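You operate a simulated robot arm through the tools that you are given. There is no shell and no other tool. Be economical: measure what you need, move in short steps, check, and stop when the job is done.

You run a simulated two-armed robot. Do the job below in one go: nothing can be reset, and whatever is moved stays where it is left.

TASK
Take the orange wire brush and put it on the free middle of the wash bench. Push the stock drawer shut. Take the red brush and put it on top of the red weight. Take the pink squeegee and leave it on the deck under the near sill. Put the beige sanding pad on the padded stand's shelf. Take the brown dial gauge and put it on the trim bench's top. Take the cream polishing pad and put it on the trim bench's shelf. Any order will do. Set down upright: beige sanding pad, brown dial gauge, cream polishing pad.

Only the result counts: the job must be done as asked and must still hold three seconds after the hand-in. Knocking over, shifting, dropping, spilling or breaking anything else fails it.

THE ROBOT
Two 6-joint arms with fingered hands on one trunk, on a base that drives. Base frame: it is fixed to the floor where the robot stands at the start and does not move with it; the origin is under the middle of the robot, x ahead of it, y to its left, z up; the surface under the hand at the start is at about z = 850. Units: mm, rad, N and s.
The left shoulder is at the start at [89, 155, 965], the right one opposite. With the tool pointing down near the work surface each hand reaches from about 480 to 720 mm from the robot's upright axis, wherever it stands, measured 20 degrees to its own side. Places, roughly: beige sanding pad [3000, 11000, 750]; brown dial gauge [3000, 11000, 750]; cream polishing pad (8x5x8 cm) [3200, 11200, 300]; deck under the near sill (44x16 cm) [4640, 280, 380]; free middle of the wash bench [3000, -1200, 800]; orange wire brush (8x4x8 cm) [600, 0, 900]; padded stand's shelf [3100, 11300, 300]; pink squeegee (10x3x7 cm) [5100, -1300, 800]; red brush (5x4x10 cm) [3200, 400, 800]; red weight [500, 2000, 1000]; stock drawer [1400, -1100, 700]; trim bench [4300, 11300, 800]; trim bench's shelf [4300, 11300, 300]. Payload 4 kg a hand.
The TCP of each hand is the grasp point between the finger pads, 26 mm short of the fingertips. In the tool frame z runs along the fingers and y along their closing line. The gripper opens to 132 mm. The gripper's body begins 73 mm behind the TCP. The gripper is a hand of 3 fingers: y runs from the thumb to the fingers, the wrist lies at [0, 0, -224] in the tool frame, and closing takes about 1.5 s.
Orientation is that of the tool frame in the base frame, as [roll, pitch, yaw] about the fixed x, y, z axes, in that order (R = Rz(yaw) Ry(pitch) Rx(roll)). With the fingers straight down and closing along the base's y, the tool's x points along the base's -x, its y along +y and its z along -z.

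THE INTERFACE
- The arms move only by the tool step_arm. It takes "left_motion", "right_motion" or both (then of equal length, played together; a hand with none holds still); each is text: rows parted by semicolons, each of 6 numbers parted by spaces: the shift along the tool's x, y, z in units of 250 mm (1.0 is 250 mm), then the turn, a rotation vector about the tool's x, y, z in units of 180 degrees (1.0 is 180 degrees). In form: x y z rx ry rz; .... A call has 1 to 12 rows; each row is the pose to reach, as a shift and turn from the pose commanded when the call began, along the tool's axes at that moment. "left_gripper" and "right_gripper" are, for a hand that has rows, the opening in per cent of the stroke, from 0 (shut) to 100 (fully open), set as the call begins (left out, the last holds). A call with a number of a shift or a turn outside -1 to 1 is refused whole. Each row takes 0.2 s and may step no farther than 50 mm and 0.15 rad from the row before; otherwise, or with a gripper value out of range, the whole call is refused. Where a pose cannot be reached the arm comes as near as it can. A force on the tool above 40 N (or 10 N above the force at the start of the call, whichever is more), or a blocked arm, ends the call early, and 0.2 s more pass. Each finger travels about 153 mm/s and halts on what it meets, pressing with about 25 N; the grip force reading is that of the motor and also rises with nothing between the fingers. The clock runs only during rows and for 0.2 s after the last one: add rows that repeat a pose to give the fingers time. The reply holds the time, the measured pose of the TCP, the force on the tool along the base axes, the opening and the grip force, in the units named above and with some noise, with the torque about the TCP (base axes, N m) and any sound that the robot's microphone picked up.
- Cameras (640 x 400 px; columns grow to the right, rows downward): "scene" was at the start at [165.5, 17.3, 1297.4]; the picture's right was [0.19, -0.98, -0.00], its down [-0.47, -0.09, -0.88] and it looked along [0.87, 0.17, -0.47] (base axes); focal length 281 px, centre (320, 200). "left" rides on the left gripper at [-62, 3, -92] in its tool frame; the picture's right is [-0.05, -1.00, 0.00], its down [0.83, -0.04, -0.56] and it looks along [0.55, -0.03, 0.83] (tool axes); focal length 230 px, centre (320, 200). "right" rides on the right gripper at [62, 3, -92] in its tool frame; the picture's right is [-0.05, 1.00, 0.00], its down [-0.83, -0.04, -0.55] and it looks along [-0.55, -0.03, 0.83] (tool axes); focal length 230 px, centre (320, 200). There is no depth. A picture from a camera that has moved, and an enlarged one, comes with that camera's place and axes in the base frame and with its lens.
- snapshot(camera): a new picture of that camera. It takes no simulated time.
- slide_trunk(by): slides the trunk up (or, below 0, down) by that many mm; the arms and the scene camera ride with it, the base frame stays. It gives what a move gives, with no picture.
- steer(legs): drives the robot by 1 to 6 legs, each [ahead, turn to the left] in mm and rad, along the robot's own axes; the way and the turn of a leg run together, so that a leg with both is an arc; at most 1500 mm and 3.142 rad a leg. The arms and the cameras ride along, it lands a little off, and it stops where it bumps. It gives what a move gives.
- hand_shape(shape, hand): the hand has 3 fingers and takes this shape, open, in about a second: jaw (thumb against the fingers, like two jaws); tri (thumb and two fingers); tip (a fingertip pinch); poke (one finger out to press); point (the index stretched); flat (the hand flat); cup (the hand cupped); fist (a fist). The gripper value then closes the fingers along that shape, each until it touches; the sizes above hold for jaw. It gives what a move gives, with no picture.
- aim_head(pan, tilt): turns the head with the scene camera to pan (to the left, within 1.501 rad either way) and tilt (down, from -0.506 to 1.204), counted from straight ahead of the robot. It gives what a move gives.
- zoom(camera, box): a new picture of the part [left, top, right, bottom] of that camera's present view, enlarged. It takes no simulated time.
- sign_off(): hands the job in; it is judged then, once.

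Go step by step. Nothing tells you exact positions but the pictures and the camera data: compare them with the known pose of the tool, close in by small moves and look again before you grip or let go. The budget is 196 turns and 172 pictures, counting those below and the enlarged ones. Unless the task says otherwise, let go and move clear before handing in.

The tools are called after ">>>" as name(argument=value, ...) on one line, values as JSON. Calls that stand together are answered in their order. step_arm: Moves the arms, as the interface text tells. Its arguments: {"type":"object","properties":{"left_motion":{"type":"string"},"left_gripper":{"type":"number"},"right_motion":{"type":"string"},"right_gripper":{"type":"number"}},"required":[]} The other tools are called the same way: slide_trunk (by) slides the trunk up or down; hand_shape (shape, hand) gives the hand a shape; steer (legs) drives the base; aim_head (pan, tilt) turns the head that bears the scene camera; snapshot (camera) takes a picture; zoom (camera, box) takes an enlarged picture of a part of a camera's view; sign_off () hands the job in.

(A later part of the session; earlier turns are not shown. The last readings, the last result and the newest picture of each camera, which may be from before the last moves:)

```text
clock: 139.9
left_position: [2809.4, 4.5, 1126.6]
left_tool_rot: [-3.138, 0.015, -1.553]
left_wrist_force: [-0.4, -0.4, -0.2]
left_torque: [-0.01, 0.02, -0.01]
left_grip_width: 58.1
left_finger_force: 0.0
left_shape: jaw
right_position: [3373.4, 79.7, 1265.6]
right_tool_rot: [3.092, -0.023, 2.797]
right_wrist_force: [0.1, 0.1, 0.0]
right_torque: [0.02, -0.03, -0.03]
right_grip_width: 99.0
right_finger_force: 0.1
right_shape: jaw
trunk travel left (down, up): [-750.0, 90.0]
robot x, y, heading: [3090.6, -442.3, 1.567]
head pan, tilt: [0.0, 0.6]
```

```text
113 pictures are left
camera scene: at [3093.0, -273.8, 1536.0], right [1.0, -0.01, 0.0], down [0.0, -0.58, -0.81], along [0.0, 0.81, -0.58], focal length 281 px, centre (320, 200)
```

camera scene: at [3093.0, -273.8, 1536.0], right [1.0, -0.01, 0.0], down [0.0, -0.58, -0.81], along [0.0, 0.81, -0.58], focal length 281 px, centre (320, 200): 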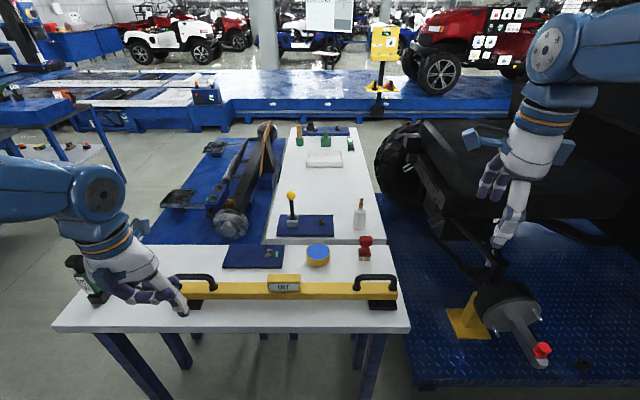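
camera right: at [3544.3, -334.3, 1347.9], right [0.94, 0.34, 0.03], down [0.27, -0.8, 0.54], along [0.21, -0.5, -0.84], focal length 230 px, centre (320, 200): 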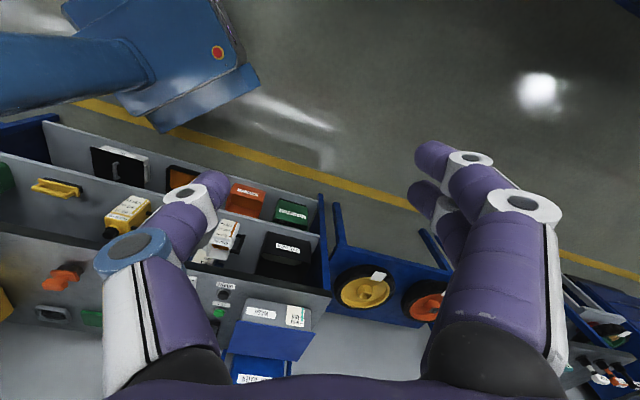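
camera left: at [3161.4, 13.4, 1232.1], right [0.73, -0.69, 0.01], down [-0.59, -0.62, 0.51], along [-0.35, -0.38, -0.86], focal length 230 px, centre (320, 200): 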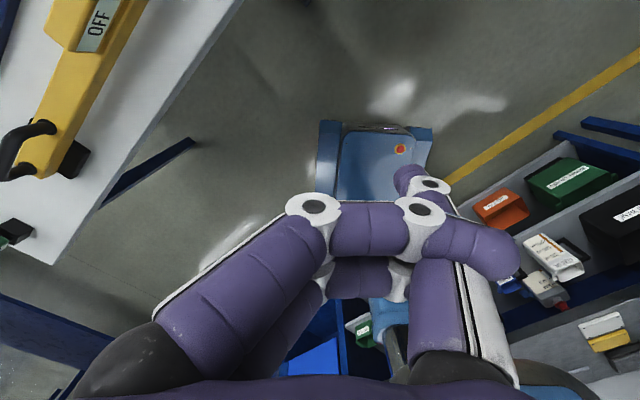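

The red brush is at about [3254, 406], standing behind the yellow bar on the white table. I'll zoom in.

>>> zoom(camera="scene", box=[300, 190, 420, 265])

>>> snapshot(camera="right")

```text
5.33 times, centred on (360, 228) of scene
camera zoom: at [3093.0, -273.8, 1536.0], right [1.0, -0.01, 0.0], down [0.0, -0.58, -0.81], along [0.0, 0.81, -0.58], focal length 1497 px, centre (107, 53)
```

zoom: 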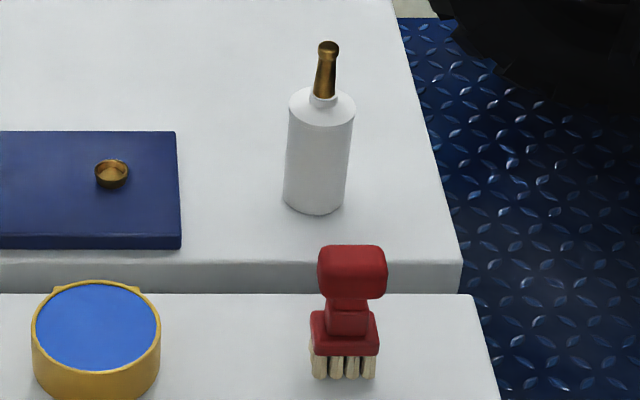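

```text
111 pictures are left
camera right: at [3316.8, 97.1, 1357.6], right [0.39, 0.92, 0.05], down [0.77, -0.35, 0.53], along [0.51, -0.17, -0.84], focal length 230 px, centre (320, 200)
```

right: 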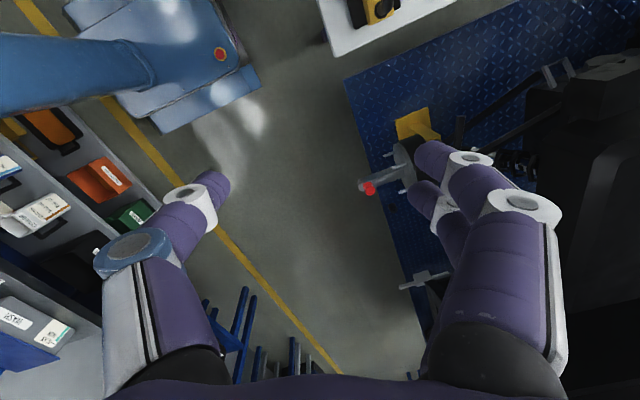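

I'll drive closer and then bring the right hand above the red brush.

>>> steer(legs=[[210, 0]])

>>> snapshot(camera="scene")

```text
clock: 141.6
left_position: [2810.0, 214.6, 1127.2]
left_tool_rot: [-3.138, 0.013, -1.554]
left_wrist_force: [-0.7, 0.1, 0.1]
left_torque: [0.02, 0.04, -0.01]
left_grip_width: 58.0
left_finger_force: 0.0
left_shape: jaw
right_position: [3375.2, 289.2, 1263.9]
right_tool_rot: [3.092, -0.023, 2.797]
right_wrist_force: [-0.4, -0.4, 0.2]
right_torque: [-0.01, 0.02, 0.01]
right_grip_width: 98.9
right_finger_force: 0.0
right_shape: jaw
trunk travel left (down, up): [-750.0, 90.0]
robot x, y, heading: [3096.0, -230.8, 1.563]
head pan, tilt: [0.0, 0.6]
```

```text
110 pictures are left
camera scene: at [3093.6, -63.7, 1536.0], right [1.0, -0.01, 0.0], down [0.0, -0.58, -0.81], along [0.0, 0.81, -0.58], focal length 281 px, centre (320, 200)
```

scene: 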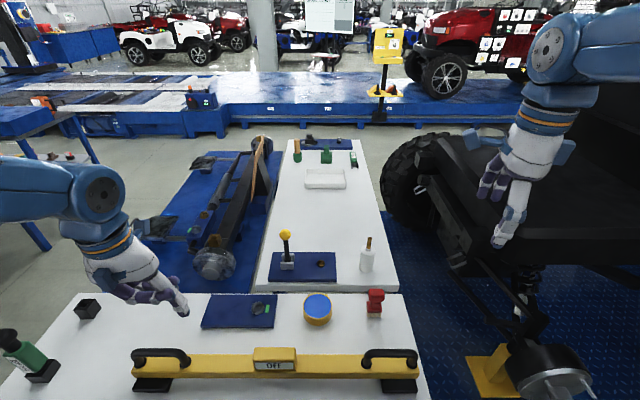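

>>> step_arm(right_motion=".077 .027 .11 .002 -.001 -.0138; .153 .054 .22 .004 -.002 -.0275; .23 .081 .33 .006 -.003 -.041; .306 .108 .44 .008 -.004 -.055; .383 .135 .56 .01 -.005 -.069; .459 .162 .67 .012 -.006 -.083; .536 .189 .78 .014 -.007 -.096; .612 .216 .9 .0158 -.0073 -.11; .612 .216 .9 .0158 -.0073 -.11")

>>> snapshot(camera="right")

>>> snapshot(camera="scene")

```text
clock: 143.6
left_position: [2811.4, 187.6, 1107.8]
left_tool_rot: [-3.14, -0.047, -1.555]
left_wrist_force: [-0.6, 0.5, 0.6]
left_torque: [-0.02, -0.01, 0.01]
left_grip_width: 57.9
left_finger_force: 0.1
left_shape: jaw
right_position: [3249.9, 386.3, 1056.4]
right_tool_rot: [3.124, 0.01, 3.14]
right_wrist_force: [0.4, -0.3, -1.3]
right_torque: [0.06, 0.02, 0.04]
right_grip_width: 99.0
right_finger_force: 0.0
right_shape: jaw
trunk travel left (down, up): [-750.0, 90.0]
robot x, y, heading: [3094.6, -229.7, 1.567]
head pan, tilt: [0.0, 0.6]
```

```text
109 pictures are left
camera right: at [3186.1, 386.1, 1147.9], right [0.05, 1.0, 0.02], down [0.82, -0.05, 0.56], along [0.56, -0.01, -0.83], focal length 230 px, centre (320, 200)
```

right: 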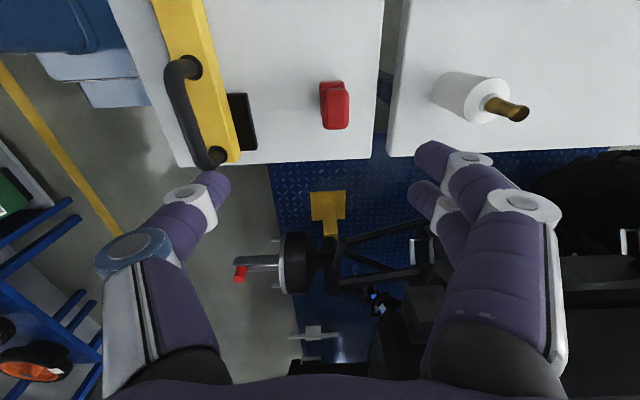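

```text
108 pictures are left
camera scene: at [3093.9, -64.2, 1536.1], right [1.0, -0.01, 0.0], down [0.0, -0.58, -0.81], along [0.0, 0.81, -0.58], focal length 281 px, centre (320, 200)
```

scene: 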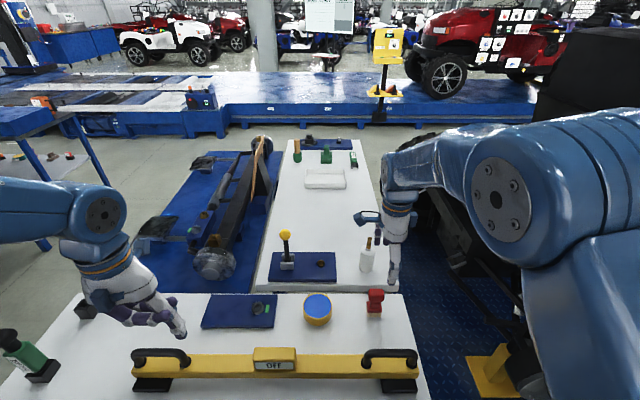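

The brush top is at about [3247, 405]. I'll lower partway with corrections and re-check.

>>> step_arm(right_motion=".005 .03 .12 .003 .002 0; .01 .06 .24 .0056 .003 0; .012 .076 .36 .0056 .003 0; .012 .076 .44 .0056 .003 0; .012 .076 .44 .0056 .003 0; .012 .076 .44 .0056 .003 0")

>>> snapshot(camera="right")

```text
clock: 145.0
left_position: [2811.1, 188.3, 1106.9]
left_tool_rot: [-3.139, -0.048, -1.557]
left_wrist_force: [0.4, -1.3, 0.2]
left_torque: [0.01, -0.01, 0.01]
left_grip_width: 58.1
left_finger_force: 0.0
left_shape: jaw
right_position: [3247.4, 407.6, 949.1]
right_tool_rot: [-3.141, 0.002, 3.14]
right_wrist_force: [-0.4, 0.4, -0.1]
right_torque: [0.01, -0.02, -0.01]
right_grip_width: 99.2
right_finger_force: 0.0
right_shape: jaw
trunk travel left (down, up): [-750.0, 90.0]
robot x, y, heading: [3088.3, -234.3, 1.564]
head pan, tilt: [0.0, 0.6]
```

```text
107 pictures are left
camera right: at [3184.8, 409.5, 1038.5], right [0.05, 1.0, 0.0], down [0.83, -0.04, 0.56], along [0.56, -0.03, -0.83], focal length 230 px, centre (320, 200)
```

right: 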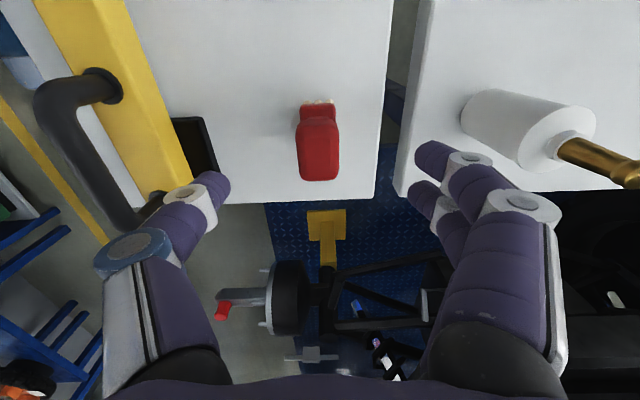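

Well aligned. I'll narrow the opening a little, lower to the handle and grip.

>>> step_arm(right_motion=".008 0 0 0 0 0; .016 -.006 .06 0 0 0; .016 -.008 .14 0 0 0; .016 -.008 .22 0 0 0; .016 -.008 .305 0 0 0; .016 -.008 .305 0 0 0", right_gripper=60)

>>> snapshot(camera="right")

```text
clock: 145.9
left_position: [2813.1, 159.5, 1090.0]
left_tool_rot: [-3.138, -0.112, -1.559]
left_wrist_force: [0.8, 0.8, -0.4]
left_torque: [0.01, -0.03, 0.01]
left_grip_width: 57.7
left_finger_force: 0.1
left_shape: jaw
right_position: [3244.0, 389.1, 924.5]
right_tool_rot: [3.12, 0.005, 3.137]
right_wrist_force: [-0.3, -1.0, -0.4]
right_torque: [0.01, -0.02, 0.02]
right_grip_width: 79.5
right_finger_force: 0.1
right_shape: jaw
trunk travel left (down, up): [-750.0, 90.0]
robot x, y, heading: [3088.2, -232.9, 1.569]
head pan, tilt: [0.0, 0.6]
stopped in row 4 (right hand): the arm was blocked; the commanded pose is now the measured one
```

```text
106 pictures are left
camera right: at [3180.6, 390.1, 1014.3], right [0.05, 1.0, 0.02], down [0.83, -0.06, 0.56], along [0.56, -0.01, -0.83], focal length 230 px, centre (320, 200)
```

right: 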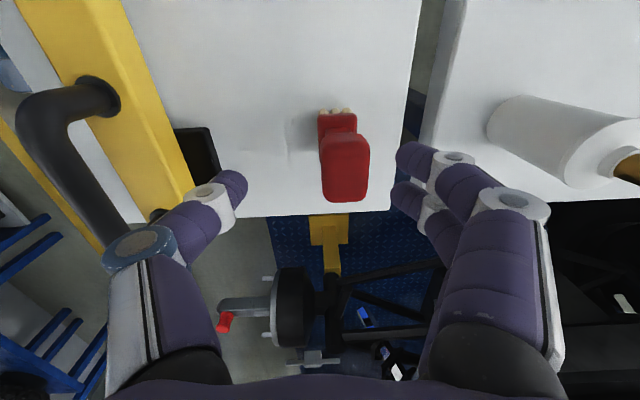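

The wrist seems to run into a limit at this hand angle. I'll lift, rotate the hand a quarter turn back to its neutral yaw, and grip the brush along x instead.

>>> step_arm(right_motion="0 0 -.15 0 0 0; 0 0.03 -.25 .003 0 -.0454; 0 0.03 -.25 .007 0 -.0909; 0 0.03 -.25 .007 0 -.1364; 0 0.03 -.25 0.007 0 -.1818; 0 0.03 -.25 0.007 0 -.2273; 0 0.03 -.25 0.007 0 -.2727; 0 0.03 -.25 0.007 0 -.3182; 0 0.03 -.25 0.007 0 -.3636; 0 0.03 -.25 0.007 0 -.4091; 0 0.03 -.25 0.007 0 -.4545; 0 0.03 -.25 0.007 0 -.5")

>>> step_arm(right_motion="0 0 0 0 0 0; 0 0 0 0 0 0")

>>> snapshot(camera="right")

>>> snapshot(camera="scene")

```text
clock: 148.5
left_position: [2813.2, 161.6, 1090.5]
left_tool_rot: [3.142, -0.107, -1.558]
left_wrist_force: [0.6, 0.3, -0.9]
left_torque: [0.01, 0.01, -0.04]
left_grip_width: 58.2
left_finger_force: 0.1
left_shape: jaw
right_position: [3243.7, 395.9, 984.5]
right_tool_rot: [-3.124, 0.004, -1.571]
right_wrist_force: [0.5, 0.0, 0.0]
right_torque: [-0.01, 0.02, 0.01]
right_grip_width: 79.2
right_finger_force: 0.1
right_shape: jaw
trunk travel left (down, up): [-750.0, 90.0]
robot x, y, heading: [3090.1, -228.8, 1.566]
head pan, tilt: [0.0, 0.6]
```

```text
clock: 149.1
left_position: [2811.4, 161.7, 1089.6]
left_tool_rot: [3.14, -0.109, -1.557]
left_wrist_force: [-0.9, 0.9, 0.4]
left_torque: [0.0, 0.01, 0.0]
left_grip_width: 57.9
left_finger_force: 0.1
left_shape: jaw
right_position: [3243.3, 397.7, 984.6]
right_tool_rot: [-3.123, 0.007, -1.572]
right_wrist_force: [1.6, 0.1, -0.2]
right_torque: [0.04, -0.01, -0.01]
right_grip_width: 79.2
right_finger_force: 0.1
right_shape: jaw
trunk travel left (down, up): [-750.0, 90.0]
robot x, y, heading: [3094.2, -230.9, 1.566]
head pan, tilt: [0.0, 0.6]
```

```text
105 pictures are left
camera right: at [3237.8, 334.0, 1075.2], right [-1.0, 0.05, -0.02], down [0.04, 0.83, 0.56], along [0.05, 0.56, -0.83], focal length 230 px, centre (320, 200)
```

right: 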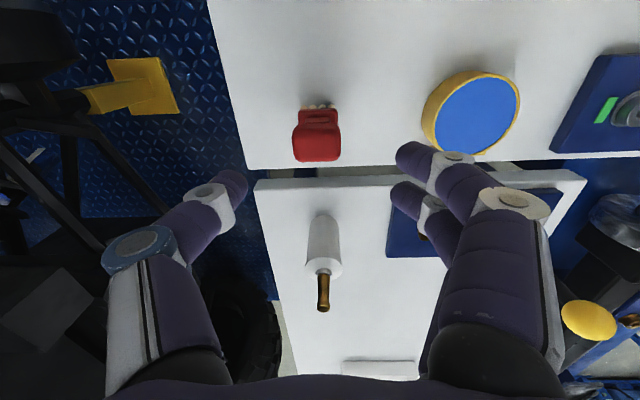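

```text
104 pictures are left
camera scene: at [3093.6, -63.0, 1535.9], right [1.0, -0.01, 0.0], down [0.0, -0.58, -0.81], along [0.0, 0.81, -0.58], focal length 281 px, centre (320, 200)
```

scene: 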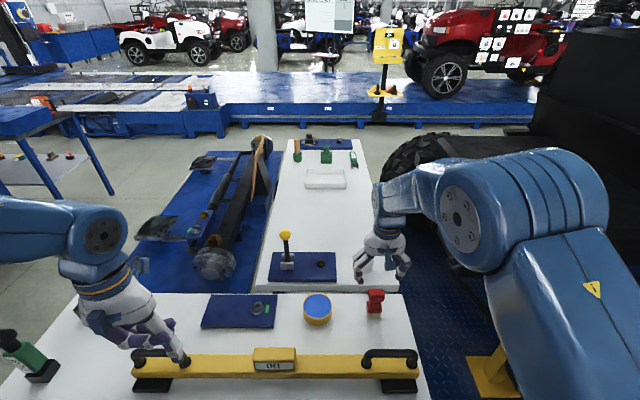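

>>> step_arm(right_motion="-.012 -.016 .08 -.006 .002 0; -.012 -.016 .16 -.006 .002 0; -.012 -.016 .24 -.006 .002 0; -.012 -.016 .32 -.006 .002 0; -.012 -.016 .39 -.006 .002 0; -.012 -.016 .448 -.006 .002 0; -.012 -.016 .448 -.006 .002 0")

>>> snapshot(camera="right")

>>> zoom(camera="scene", box=[300, 240, 460, 340])

```text
clock: 150.7
left_position: [2814.9, 128.9, 1074.3]
left_tool_rot: [-3.141, -0.171, -1.563]
left_wrist_force: [-0.5, 0.4, 0.1]
left_torque: [0.01, -0.02, 0.02]
left_grip_width: 57.7
left_finger_force: 0.1
left_shape: jaw
right_position: [3249.3, 385.3, 885.8]
right_tool_rot: [-3.14, 0.017, -1.574]
right_wrist_force: [-0.3, -0.7, -1.1]
right_torque: [0.01, 0.0, 0.05]
right_grip_width: 79.3
right_finger_force: 0.1
right_shape: jaw
trunk travel left (down, up): [-750.0, 90.0]
robot x, y, heading: [3091.1, -231.6, 1.565]
head pan, tilt: [0.0, 0.6]
stopped in row 7 (right hand): the arm was blocked; the commanded pose is now the measured one
```

```text
103 pictures are left
camera right: at [3245.0, 320.5, 974.7], right [-1.0, 0.06, 0.0], down [0.04, 0.82, 0.57], along [0.03, 0.57, -0.82], focal length 230 px, centre (320, 200)
```

right: 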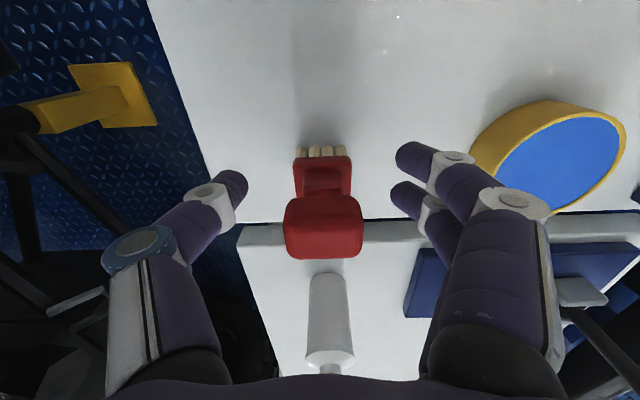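

```text
4.00 times, centred on (380, 290) of scene
camera zoom: at [3092.3, -65.0, 1536.2], right [1.0, -0.01, 0.0], down [0.0, -0.58, -0.81], along [0.01, 0.81, -0.58], focal length 1123 px, centre (80, -160)
```

zoom: 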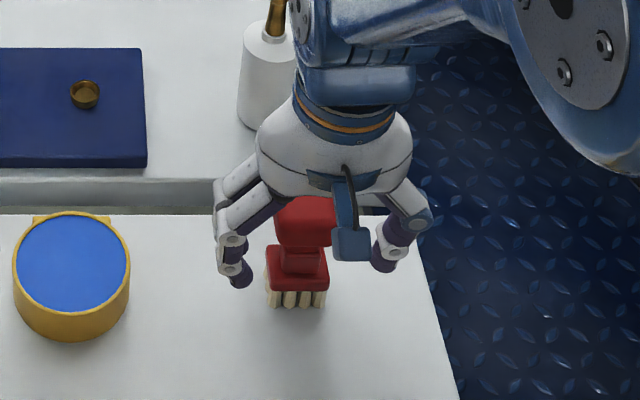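

The hand is nearly there, with the handle between the fingers. One more small nudge down and forward, then I'll close.

>>> step_arm(right_motion="-.02 .004 .02 0 .005 0; -.04 .006 .04 0 .005 0; -.04 .006 .05 0 .005 0; -.04 .006 .05 0 .005 0")

>>> snapshot(camera="right")

```text
clock: 151.7
left_position: [2813.8, 133.0, 1074.7]
left_tool_rot: [3.14, -0.169, -1.56]
left_wrist_force: [0.9, 0.2, 0.2]
left_torque: [-0.01, 0.01, -0.02]
left_grip_width: 58.2
left_finger_force: 0.2
left_shape: jaw
right_position: [3249.4, 397.6, 870.0]
right_tool_rot: [-3.139, -0.002, -1.575]
right_wrist_force: [1.2, 0.4, 0.2]
right_torque: [0.01, 0.01, -0.03]
right_grip_width: 79.2
right_finger_force: 0.0
right_shape: jaw
trunk travel left (down, up): [-750.0, 90.0]
robot x, y, heading: [3089.4, -230.6, 1.57]
head pan, tilt: [0.0, 0.6]
```

```text
101 pictures are left
camera right: at [3244.6, 334.4, 960.4], right [-1.0, 0.06, 0.0], down [0.05, 0.83, 0.56], along [0.03, 0.55, -0.83], focal length 230 px, centre (320, 200)
```

right: 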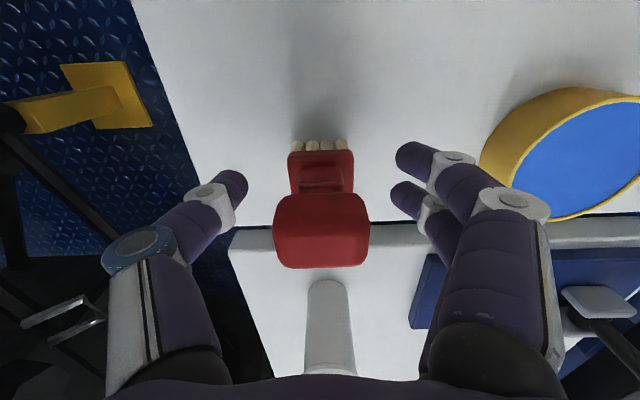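

>>> step_arm(right_motion="0 0 0 0 0 0; 0 0 0 0 0 0; 0 0 0 0 0 0; 0 0 0 0 0 0; 0 0 0 0 0 0; 0 0 0 0 0 0", right_gripper=0)

>>> snapshot(camera="right")

```text
clock: 153.1
left_position: [2814.3, 133.4, 1074.7]
left_tool_rot: [3.14, -0.168, -1.56]
left_wrist_force: [-0.7, -0.7, -0.3]
left_torque: [-0.04, 0.01, -0.02]
left_grip_width: 57.8
left_finger_force: 0.1
left_shape: jaw
right_position: [3248.5, 395.7, 869.9]
right_tool_rot: [-3.141, 0.002, -1.575]
right_wrist_force: [-0.5, 0.4, 3.4]
right_torque: [0.1, 0.09, 0.03]
right_grip_width: 11.9
right_finger_force: 24.9
right_shape: jaw
trunk travel left (down, up): [-750.0, 90.0]
robot x, y, heading: [3092.6, -227.0, 1.565]
head pan, tilt: [0.0, 0.6]
```

```text
100 pictures are left
camera right: at [3244.2, 333.5, 961.2], right [-1.0, 0.06, 0.0], down [0.05, 0.83, 0.56], along [0.03, 0.56, -0.83], focal length 230 px, centre (320, 200)
```

right: 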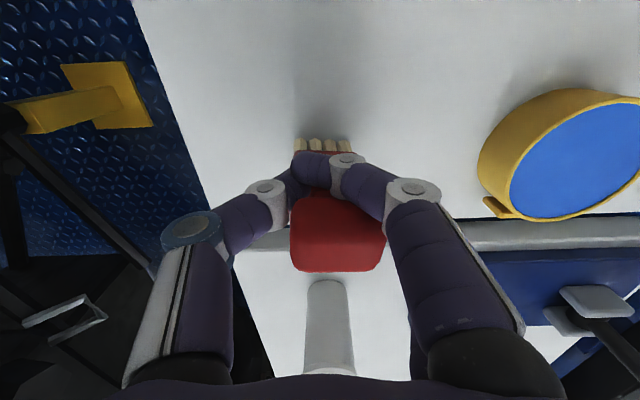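

>>> zoom(camera="scene", box=[330, 260, 430, 322])

>>> zoom(camera="right", box=[220, 110, 460, 290])

```text
6.40 times, centred on (380, 291) of scene
camera zoom: at [3093.4, -63.7, 1536.0], right [1.0, -0.01, 0.0], down [0.0, -0.58, -0.81], along [0.0, 0.81, -0.58], focal length 1796 px, centre (-64, -382)
```

zoom: 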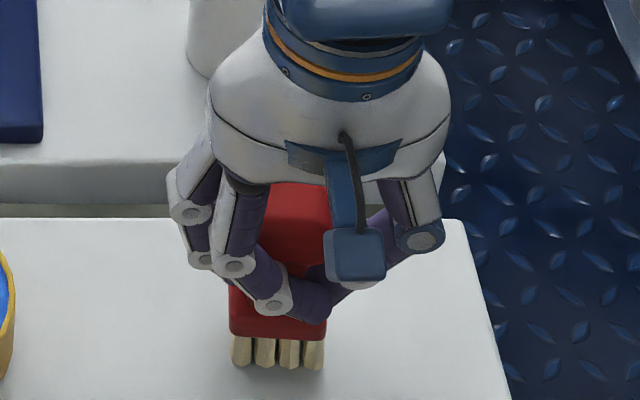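

```text
2.22 times, centred on (340, 200) of right
camera zoom: at [3244.2, 333.5, 961.2], right [-1.0, 0.06, 0.0], down [0.05, 0.83, 0.56], along [0.03, 0.56, -0.83], focal length 511 px, centre (276, 200)
```

zoom: 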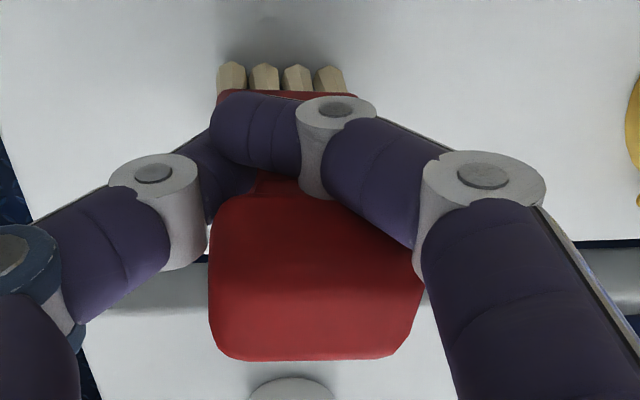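

The fingers closed slightly in front of the handle, whose centre is really at y≈413. I'll reopen, move forward 16 mm and up 8, and close again.

>>> step_arm(right_motion="0 0 0 0 0 0; 0 0 0 0 0 0; 0 0 0 0 0 0; -.03 .01 -.015 0 0 0; -.07 .01 -.03 0 0 0; -.07 .01 -.03 0 0 0", right_gripper=60)

>>> snapshot(camera="right")

```text
clock: 154.3
left_position: [2816.3, 102.6, 1061.8]
left_tool_rot: [3.14, -0.229, -1.565]
left_wrist_force: [0.7, 0.0, -0.5]
left_torque: [-0.01, 0.01, 0.0]
left_grip_width: 57.8
left_finger_force: 0.2
left_shape: jaw
right_position: [3246.4, 394.2, 888.6]
right_tool_rot: [-3.138, 0.019, -1.577]
right_wrist_force: [-0.1, 0.1, -0.5]
right_torque: [0.02, 0.0, -0.02]
right_grip_width: 79.3
right_finger_force: 0.1
right_shape: jaw
trunk travel left (down, up): [-750.0, 90.0]
robot x, y, heading: [3090.6, -230.5, 1.564]
head pan, tilt: [0.0, 0.6]
stopped in row 5 (right hand): the arm was blocked; the commanded pose is now the measured one
```

```text
97 pictures are left
camera right: at [3240.8, 329.0, 978.4], right [-1.0, 0.06, 0.0], down [0.05, 0.82, 0.57], along [0.04, 0.57, -0.82], focal length 230 px, centre (320, 200)
```

right: 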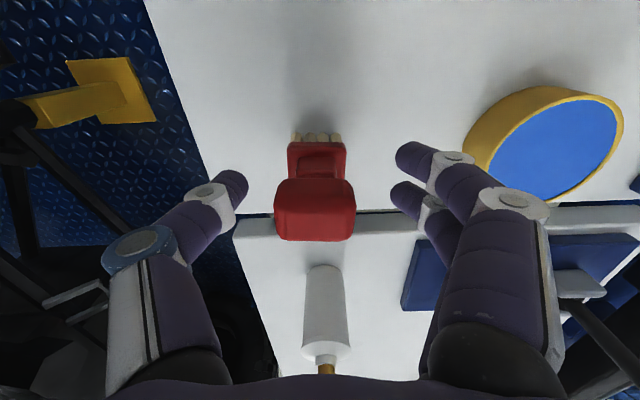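

The arm keeps stalling when stretching outward. I'll lift clear of the brush, drive 60 mm closer and lower the trunk so the arm works in an easier posture.

>>> step_arm(right_motion=".02 0 -.15 0 0 0; .05 0 -.3 0 0 0; .1 0 -.45 0 0 0; .15 0 -.6 0 0 0; .2 0 -.75 0 0 0; .24 0 -.85 0 0 0")

>>> steer(legs=[[60, 0]])

>>> slide_trunk(by=-130)

>>> snapshot(camera="right")

>>> snapshot(camera="scene")

```text
clock: 155.7
left_position: [2817.2, 104.1, 1061.2]
left_tool_rot: [3.139, -0.224, -1.564]
left_wrist_force: [0.5, 0.2, 0.4]
left_torque: [0.01, -0.01, -0.01]
left_grip_width: 58.0
left_finger_force: 0.1
left_shape: jaw
right_position: [3245.4, 329.1, 1099.8]
right_tool_rot: [-3.139, 0.019, -1.576]
right_wrist_force: [0.2, 0.6, -0.2]
right_torque: [0.03, 0.01, 0.03]
right_grip_width: 78.9
right_finger_force: 0.1
right_shape: jaw
trunk travel left (down, up): [-750.0, 90.0]
robot x, y, heading: [3090.1, -229.5, 1.566]
head pan, tilt: [0.0, 0.6]
```

```text
clock: 156.6
left_position: [2816.1, 155.8, 1066.9]
left_tool_rot: [3.14, -0.206, -1.562]
left_wrist_force: [0.6, -0.3, 0.7]
left_torque: [-0.01, 0.01, -0.03]
left_grip_width: 58.0
left_finger_force: 0.0
left_shape: jaw
right_position: [3245.6, 378.3, 1103.5]
right_tool_rot: [-3.14, 0.03, -1.576]
right_wrist_force: [-1.2, -0.2, 0.2]
right_torque: [-0.03, -0.02, 0.03]
right_grip_width: 78.9
right_finger_force: 0.1
right_shape: jaw
trunk travel left (down, up): [-750.0, 90.0]
robot x, y, heading: [3091.9, -170.4, 1.565]
head pan, tilt: [0.0, 0.6]
```

```text
clock: 158.2
left_position: [2819.6, 139.8, 923.2]
left_tool_rot: [3.137, -0.268, -1.564]
left_wrist_force: [0.8, -0.6, 0.2]
left_torque: [0.0, 0.0, 0.0]
left_grip_width: 57.7
left_finger_force: 0.0
left_shape: jaw
right_position: [3245.9, 371.4, 977.1]
right_tool_rot: [-3.139, 0.035, -1.577]
right_wrist_force: [-0.3, 0.8, -0.2]
right_torque: [-0.01, -0.06, 0.0]
right_grip_width: 79.1
right_finger_force: 0.1
right_shape: jaw
trunk travel left (down, up): [-620.0, 220.0]
robot x, y, heading: [3091.0, -168.8, 1.565]
head pan, tilt: [0.0, 0.6]
```

```text
96 pictures are left
camera right: at [3242.3, 306.9, 1066.0], right [-1.0, 0.06, 0.0], down [0.05, 0.81, 0.58], along [0.03, 0.58, -0.81], focal length 230 px, centre (320, 200)
```

right: 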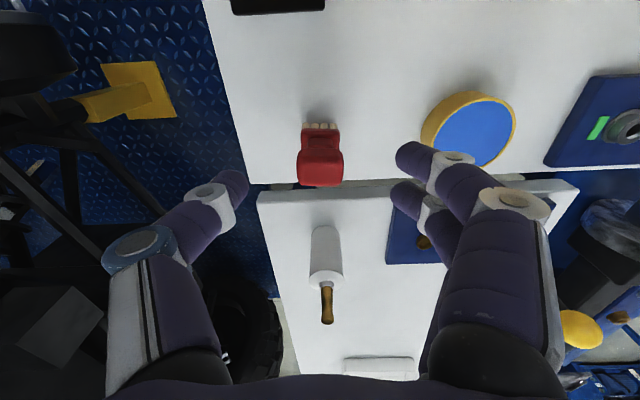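

```text
95 pictures are left
camera scene: at [3094.1, -6.2, 1406.1], right [1.0, -0.01, 0.0], down [0.0, -0.58, -0.81], along [0.0, 0.81, -0.58], focal length 281 px, centre (320, 200)
```

scene: 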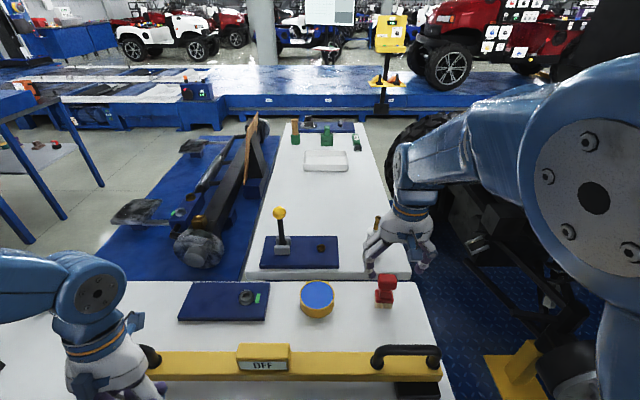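

The brush centre is about 40 mm ahead of the hand. I'll raise the left hand away from the bar and move the right hand into grasp position.

>>> step_arm(left_motion=".02 0 -.07 0 -.01 0; .04 0 -.145 0 -.02 0; .06 0 -.22 0 -.03 0; .08 0 -.29 0 -.04 0; .1 0 -.36 0 -.05 0; .12 0 -.435 0 -.06 0; .14 0 -.51 0 -.07 0; .16 0 -.58 0 -.085 0; .16 0 -.58 0 -.085 0", right_motion="-.04 0 .03 0 .003 0; -.08 0 .06 0 .006 0; -.12 0 .1 0 .009 0; -.154 -.004 .15 0 .011 0; -.154 -.004 .21 0 .011 0; -.154 -.004 .27 0 .011 0; -.154 -.004 .33 0 .011 0; -.154 -.004 .394 0 .011 0; -.154 -.004 .394 0 .011 0")

>>> snapshot(camera="right")

```text
clock: 160.2
left_position: [2825.8, 282.9, 1008.2]
left_tool_rot: [3.139, 0.036, -1.564]
left_wrist_force: [-0.6, 0.3, 0.0]
left_torque: [-0.05, -0.02, -0.01]
left_grip_width: 58.0
left_finger_force: 0.1
left_shape: jaw
left hand out of reach, approached as far as the arm can: row 1, 2, 3, 4, 5, 6, 7, 8, 9
right_position: [3248.8, 415.2, 880.2]
right_tool_rot: [-3.139, 0.0, -1.578]
right_wrist_force: [0.0, 0.6, 0.2]
right_torque: [0.02, -0.02, -0.03]
right_grip_width: 79.0
right_finger_force: 0.1
right_shape: jaw
trunk travel left (down, up): [-620.0, 220.0]
robot x, y, heading: [3094.7, -169.9, 1.567]
head pan, tilt: [0.0, 0.6]
```

```text
94 pictures are left
camera right: at [3243.2, 351.8, 970.7], right [-1.0, 0.06, 0.0], down [0.05, 0.83, 0.56], along [0.04, 0.55, -0.83], focal length 230 px, centre (320, 200)
```

right: 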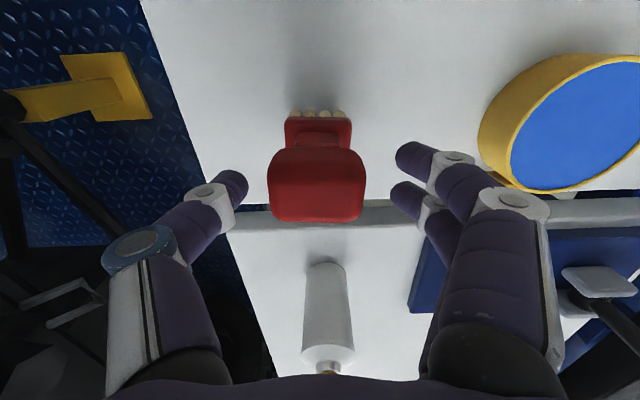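

Precisely placed now. Closing.

>>> step_arm(right_motion="0 0 0 0 0 0; 0 0 0 0 0 0; 0 0 0 0 0 0; 0 0 0 0 0 0; 0 0 0 0 0 0; 0 0 0 0 0 0", right_gripper=0)

>>> zoom(camera="right", box=[200, 80, 440, 260])

```text
clock: 161.6
left_position: [2826.6, 282.1, 1007.7]
left_tool_rot: [3.139, 0.035, -1.563]
left_wrist_force: [-0.2, 0.1, 0.1]
left_torque: [0.02, 0.0, 0.0]
left_grip_width: 58.4
left_finger_force: 0.0
left_shape: jaw
right_position: [3247.5, 413.1, 881.9]
right_tool_rot: [-3.137, -0.001, -1.578]
right_wrist_force: [0.0, -0.2, -1.0]
right_torque: [0.01, 0.04, 0.01]
right_grip_width: 16.0
right_finger_force: 25.3
right_shape: jaw
trunk travel left (down, up): [-620.0, 220.0]
robot x, y, heading: [3091.7, -170.7, 1.566]
head pan, tilt: [0.0, 0.6]
```

```text
2.22 times, centred on (320, 170) of right
camera zoom: at [3243.3, 352.1, 970.8], right [-1.0, 0.06, 0.0], down [0.05, 0.83, 0.56], along [0.04, 0.55, -0.83], focal length 511 px, centre (320, 267)
```

zoom: 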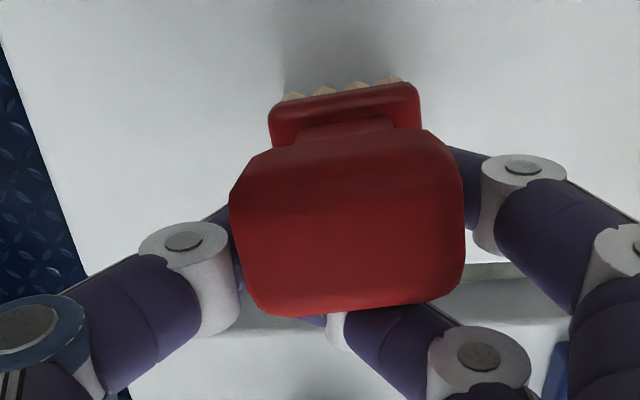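

The fingers hold the neck under the block. I'll lift it and check that it's stable.

>>> step_arm(right_motion="0 0 -.06 0 0 0; 0 0 -.14 0 0 0; 0 0 -.24 0 0 0; 0 0 -.36 0 0 0; 0 0 -.48 0 0 0; 0 0 -.6 0 0 0; 0 0 -.7 0 0 0; 0 0 -.7 0 0 0")

>>> snapshot(camera="right")

>>> zoom(camera="scene", box=[320, 150, 480, 250])

```text
clock: 163.4
left_position: [2826.6, 282.4, 1006.4]
left_tool_rot: [3.139, 0.036, -1.564]
left_wrist_force: [0.2, 0.7, -1.1]
left_torque: [0.01, -0.02, 0.0]
left_grip_width: 57.8
left_finger_force: 0.0
left_shape: jaw
right_position: [3246.9, 415.4, 1054.7]
right_tool_rot: [-3.138, 0.001, -1.578]
right_wrist_force: [-0.1, 0.4, -0.2]
right_torque: [-0.01, 0.0, 0.02]
right_grip_width: 16.1
right_finger_force: 24.9
right_shape: jaw
trunk travel left (down, up): [-620.0, 220.0]
robot x, y, heading: [3093.3, -176.0, 1.57]
head pan, tilt: [0.0, 0.6]
```

```text
92 pictures are left
camera right: at [3242.7, 353.3, 1146.1], right [-1.0, 0.06, 0.0], down [0.05, 0.83, 0.55], along [0.03, 0.55, -0.83], focal length 230 px, centre (320, 200)
```

right: 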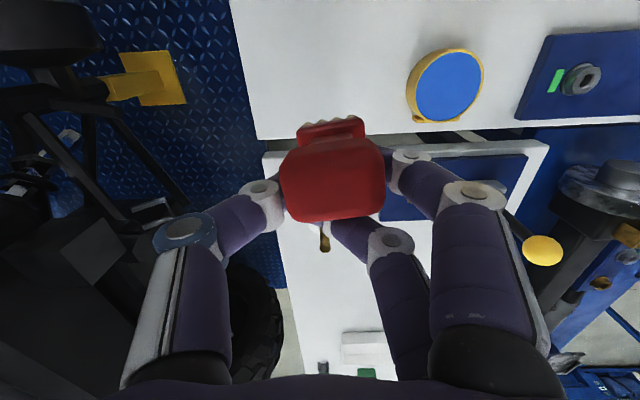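

```text
4.00 times, centred on (400, 200) of scene
camera zoom: at [3094.0, -5.2, 1405.9], right [1.0, -0.01, 0.0], down [0.0, -0.58, -0.81], along [0.0, 0.81, -0.58], focal length 1123 px, centre (0, 200)
```

zoom: 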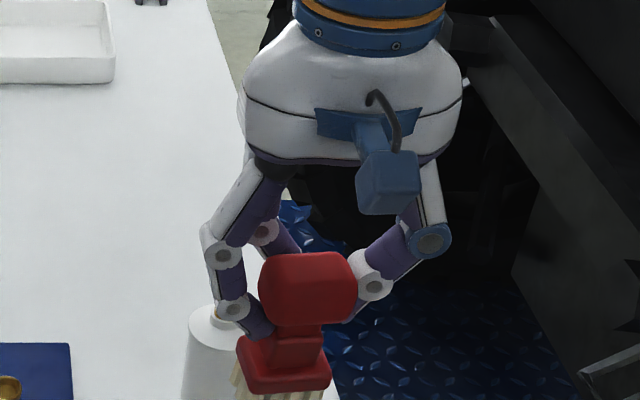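

The brush is held firmly. I'll keep it in the right hand and use the left for the squeegee: back out, turn and drive along the aisle toward it.

>>> steer(legs=[[-300, 0], [0, -1.57], [1100, 0]])

>>> aim_head(pan=-0.3, tilt=0.4)

>>> snapshot(camera="scene")

```text
clock: 174.8
left_position: [4650.1, -226.5, 1006.6]
left_tool_rot: [3.141, 0.033, 3.137]
left_wrist_force: [-0.1, -0.9, 0.3]
left_torque: [0.01, 0.02, 0.0]
left_grip_width: 57.8
left_finger_force: 0.0
left_shape: jaw
right_position: [4779.1, -649.2, 1055.1]
right_tool_rot: [-3.139, 0.001, 3.123]
right_wrist_force: [0.4, -0.3, -1.0]
right_torque: [0.02, 0.01, -0.03]
right_grip_width: 15.2
right_finger_force: 25.3
right_shape: jaw
trunk travel left (down, up): [-620.0, 220.0]
robot x, y, heading: [4194.0, -484.7, -0.014]
head pan, tilt: [0.0, 0.6]
```

```text
clock: 175.7
left_position: [4626.9, -227.3, 988.8]
left_tool_rot: [3.138, -0.018, 3.135]
left_wrist_force: [0.1, -0.3, 0.2]
left_torque: [0.0, -0.03, 0.02]
left_grip_width: 58.2
left_finger_force: 0.1
left_shape: jaw
right_position: [4761.0, -649.6, 1065.7]
right_tool_rot: [-3.139, 0.019, 3.123]
right_wrist_force: [-0.5, 0.2, -0.9]
right_torque: [-0.01, -0.01, 0.02]
right_grip_width: 15.4
right_finger_force: 25.2
right_shape: jaw
trunk travel left (down, up): [-620.0, 220.0]
robot x, y, heading: [4193.1, -484.1, -0.019]
head pan, tilt: [-0.3, 0.4]
```

```text
90 pictures are left
camera scene: at [4359.7, -517.1, 1424.3], right [-0.31, -0.95, 0.01], down [-0.39, 0.12, -0.91], along [0.87, -0.29, -0.41], focal length 281 px, centre (320, 200)
```

scene: 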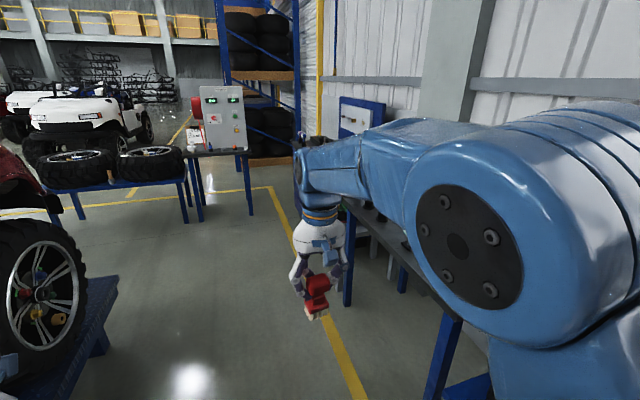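

The desk starts at about x=4830 with its front at y≈-1090. I'll drive on, face it and look for the squeegee.

>>> steer(legs=[[720, 0], [0, -1.55]])

>>> aim_head(pan=0.15, tilt=0.65)

>>> snapshot(camera="scene")

```text
clock: 183.7
left_position: [5181.0, -940.0, 998.7]
left_tool_rot: [3.137, 0.004, 1.584]
left_wrist_force: [1.0, 0.7, 0.0]
left_torque: [0.01, 0.02, -0.02]
left_grip_width: 57.9
left_finger_force: 0.1
left_shape: jaw
right_position: [4763.0, -1070.9, 1065.9]
right_tool_rot: [-3.138, 0.019, 1.57]
right_wrist_force: [0.0, -0.5, -0.6]
right_torque: [0.02, -0.02, -0.02]
right_grip_width: 14.9
right_finger_force: 25.0
right_shape: jaw
trunk travel left (down, up): [-620.0, 220.0]
robot x, y, heading: [4925.7, -500.9, -1.57]
head pan, tilt: [-0.3, 0.4]
```

```text
clock: 184.6
left_position: [5180.5, -915.1, 982.1]
left_tool_rot: [3.138, -0.049, 1.584]
left_wrist_force: [-0.6, 0.0, -1.2]
left_torque: [-0.03, 0.01, 0.0]
left_grip_width: 57.9
left_finger_force: 0.1
left_shape: jaw
right_position: [4763.1, -1051.8, 1075.5]
right_tool_rot: [-3.139, 0.034, 1.571]
right_wrist_force: [0.4, 1.0, -1.2]
right_torque: [-0.02, 0.01, -0.03]
right_grip_width: 14.6
right_finger_force: 25.0
right_shape: jaw
trunk travel left (down, up): [-620.0, 220.0]
robot x, y, heading: [4924.6, -501.2, -1.578]
head pan, tilt: [0.15, 0.649]
```

```text
89 pictures are left
camera scene: at [4940.9, -662.5, 1401.9], right [-0.99, -0.15, 0.0], down [-0.09, 0.61, -0.79], along [0.12, -0.78, -0.62], focal length 281 px, centre (320, 200)
```

scene: 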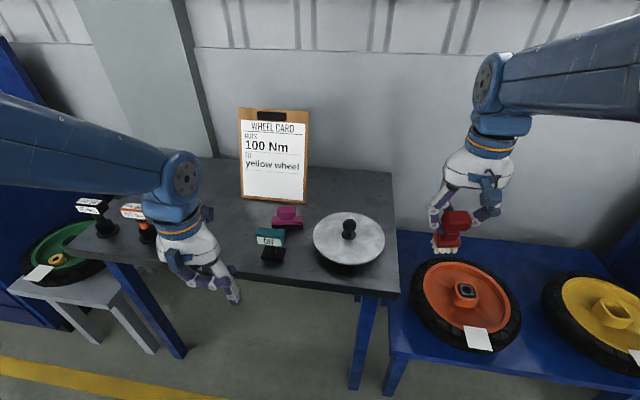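

The pink squeegee is at about [5135, -1270], behind a teal block. I'll zoom in.

>>> zoom(camera="scene", box=[230, 190, 350, 265])

```text
5.33 times, centred on (290, 228) of scene
camera zoom: at [4940.9, -662.5, 1401.9], right [-0.99, -0.15, 0.0], down [-0.09, 0.61, -0.79], along [0.12, -0.78, -0.62], focal length 1497 px, centre (480, 53)
```

zoom: 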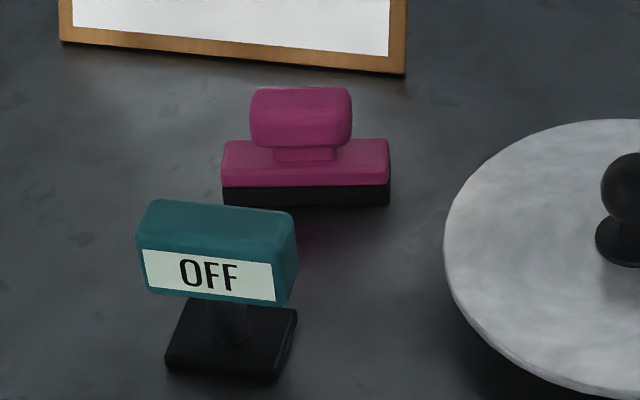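

It lies nearly along x, rotated about 0.15 rad. I'll drive closer, open the left hand and move it above the squeegee.

>>> steer(legs=[[170, 0]])

>>> step_arm(left_motion="-.098 -.023 .02 0 -.002 -.006; -.196 -.047 .04 0 -.004 -.012; -.294 -.07 .06 0 -.006 -.018; -.392 -.093 .08 0 -.008 -.024; -.49 -.116 .1 0 -.01 -.03; -.588 -.14 .12 0 -.012 -.036; -.685 -.163 .14 0 -.014 -.042; -.783 -.186 .16 0 -.0156 -.048; -.783 -.186 .16 0 -.0156 -.048", left_gripper=75)

>>> snapshot(camera="left")

>>> snapshot(camera="scene")

```text
clock: 186.0
left_position: [5181.6, -1085.9, 982.4]
left_tool_rot: [3.139, -0.048, 1.583]
left_wrist_force: [0.8, 0.6, -0.2]
left_torque: [0.01, 0.03, -0.04]
left_grip_width: 58.1
left_finger_force: 0.2
left_shape: jaw
right_position: [4762.1, -1222.0, 1075.3]
right_tool_rot: [-3.137, 0.035, 1.571]
right_wrist_force: [-0.4, -0.3, -0.1]
right_torque: [0.0, 0.03, 0.0]
right_grip_width: 14.6
right_finger_force: 24.8
right_shape: jaw
trunk travel left (down, up): [-620.0, 220.0]
robot x, y, heading: [4927.3, -671.6, -1.572]
head pan, tilt: [0.15, 0.649]
```

```text
clock: 188.0
left_position: [5138.5, -1264.8, 944.7]
left_tool_rot: [3.135, 0.018, 1.735]
left_wrist_force: [-0.5, -0.1, 0.3]
left_torque: [-0.02, -0.01, 0.01]
left_grip_width: 0.0
left_finger_force: 0.2
left_shape: jaw
right_position: [4760.9, -1203.2, 1084.4]
right_tool_rot: [-3.137, 0.055, 1.571]
right_wrist_force: [-0.1, 0.9, -0.7]
right_torque: [-0.02, 0.01, 0.0]
right_grip_width: 14.6
right_finger_force: 25.6
right_shape: jaw
trunk travel left (down, up): [-620.0, 220.0]
robot x, y, heading: [4928.4, -669.8, -1.571]
head pan, tilt: [0.15, 0.649]
```

```text
87 pictures are left
camera left: at [5150.3, -1324.2, 1039.1], right [-0.98, -0.21, 0.0], down [-0.18, 0.82, 0.54], along [-0.11, 0.53, -0.84], focal length 230 px, centre (320, 200)
```

left: 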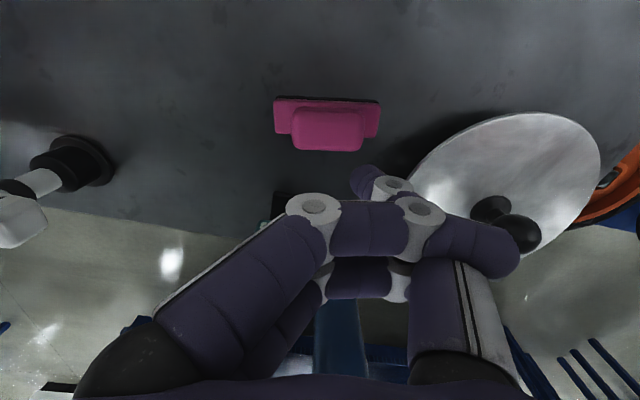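

```text
86 pictures are left
camera scene: at [4940.9, -832.9, 1401.8], right [-0.99, -0.15, 0.0], down [-0.09, 0.61, -0.79], along [0.12, -0.78, -0.62], focal length 281 px, centre (320, 200)
```

scene: 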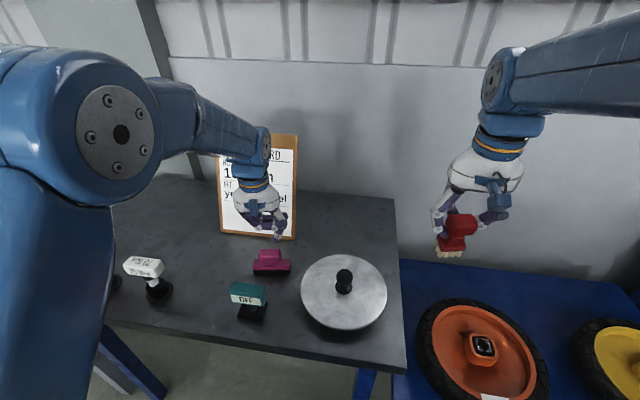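

The left fingers didn't open properly after the fist. I'll raise the hand and reset its shape.

>>> step_arm(left_motion="0 0 -.15 0 0 0; 0 0 -.3 0 0 0; 0 0 -.4 0 0 0")

>>> hand_shape(hand="left", shape="flat")

>>> hand_shape(hand="left", shape="jaw")

>>> step_arm(left_motion="0 0 0 0 0 0; 0 0 0 0 0 0; 0 0 0 0 0 0; 0 0 0 0 0 0; 0 0 0 0 0 0; 0 0 0 0 0 0", left_gripper=75)

>>> snapshot(camera="left")

```text
clock: 188.8
left_position: [5137.4, -1264.0, 1042.7]
left_tool_rot: [3.138, 0.016, 1.735]
left_wrist_force: [0.3, 0.6, -0.3]
left_torque: [0.02, 0.01, 0.01]
left_grip_width: 0.0
left_finger_force: 0.0
left_shape: jaw
right_position: [4762.3, -1204.1, 1083.5]
right_tool_rot: [-3.138, 0.053, 1.57]
right_wrist_force: [0.3, -0.4, -0.5]
right_torque: [0.04, -0.01, 0.0]
right_grip_width: 14.7
right_finger_force: 24.9
right_shape: jaw
trunk travel left (down, up): [-620.0, 220.0]
robot x, y, heading: [4924.5, -669.6, -1.57]
head pan, tilt: [0.15, 0.649]
```

```text
clock: 189.7
left_position: [5138.3, -1264.0, 1042.8]
left_tool_rot: [3.137, 0.017, 1.735]
left_wrist_force: [-1.0, -0.8, 0.4]
left_torque: [0.01, 0.0, 0.0]
left_grip_width: 126.0
left_finger_force: 0.1
left_shape: flat
right_position: [4761.3, -1203.8, 1085.2]
right_tool_rot: [-3.137, 0.053, 1.57]
right_wrist_force: [0.7, -0.1, -0.6]
right_torque: [0.02, 0.02, -0.02]
right_grip_width: 14.5
right_finger_force: 25.0
right_shape: jaw
trunk travel left (down, up): [-620.0, 220.0]
robot x, y, heading: [4926.0, -669.6, -1.574]
head pan, tilt: [0.15, 0.649]
```

```text
clock: 190.6
left_position: [5137.7, -1265.1, 1042.7]
left_tool_rot: [3.137, 0.016, 1.734]
left_wrist_force: [-0.1, -0.7, -0.1]
left_torque: [-0.02, 0.02, 0.03]
left_grip_width: 132.0
left_finger_force: 0.2
left_shape: jaw
right_position: [4760.3, -1204.2, 1084.3]
right_tool_rot: [-3.136, 0.052, 1.569]
right_wrist_force: [-0.3, 0.0, -0.7]
right_torque: [0.01, -0.01, -0.03]
right_grip_width: 14.5
right_finger_force: 25.3
right_shape: jaw
trunk travel left (down, up): [-620.0, 220.0]
robot x, y, heading: [4926.5, -673.6, -1.567]
head pan, tilt: [0.15, 0.649]
```

```text
clock: 192.0
left_position: [5136.9, -1264.1, 1044.6]
left_tool_rot: [3.136, 0.018, 1.736]
left_wrist_force: [0.5, -0.8, 0.0]
left_torque: [-0.02, -0.04, -0.02]
left_grip_width: 99.1
left_finger_force: 0.2
left_shape: jaw
right_position: [4761.7, -1204.6, 1084.6]
right_tool_rot: [-3.139, 0.052, 1.57]
right_wrist_force: [-0.2, -0.4, -1.0]
right_torque: [-0.01, 0.0, 0.01]
right_grip_width: 14.5
right_finger_force: 25.0
right_shape: jaw
trunk travel left (down, up): [-620.0, 220.0]
robot x, y, heading: [4926.0, -670.9, -1.57]
head pan, tilt: [0.15, 0.649]
```

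```text
85 pictures are left
camera left: at [5149.6, -1323.3, 1138.0], right [-0.98, -0.21, 0.0], down [-0.18, 0.82, 0.54], along [-0.11, 0.53, -0.84], focal length 230 px, centre (320, 200)
```

left: 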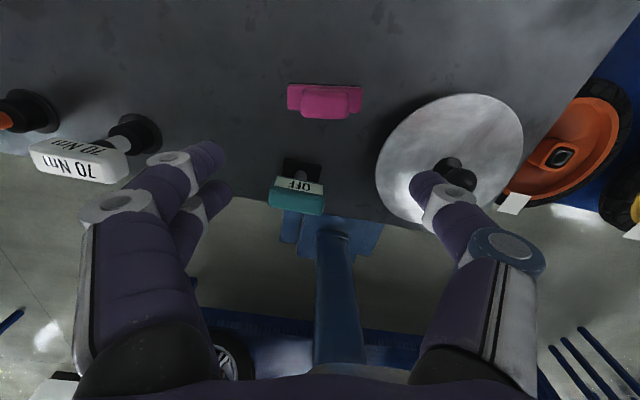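

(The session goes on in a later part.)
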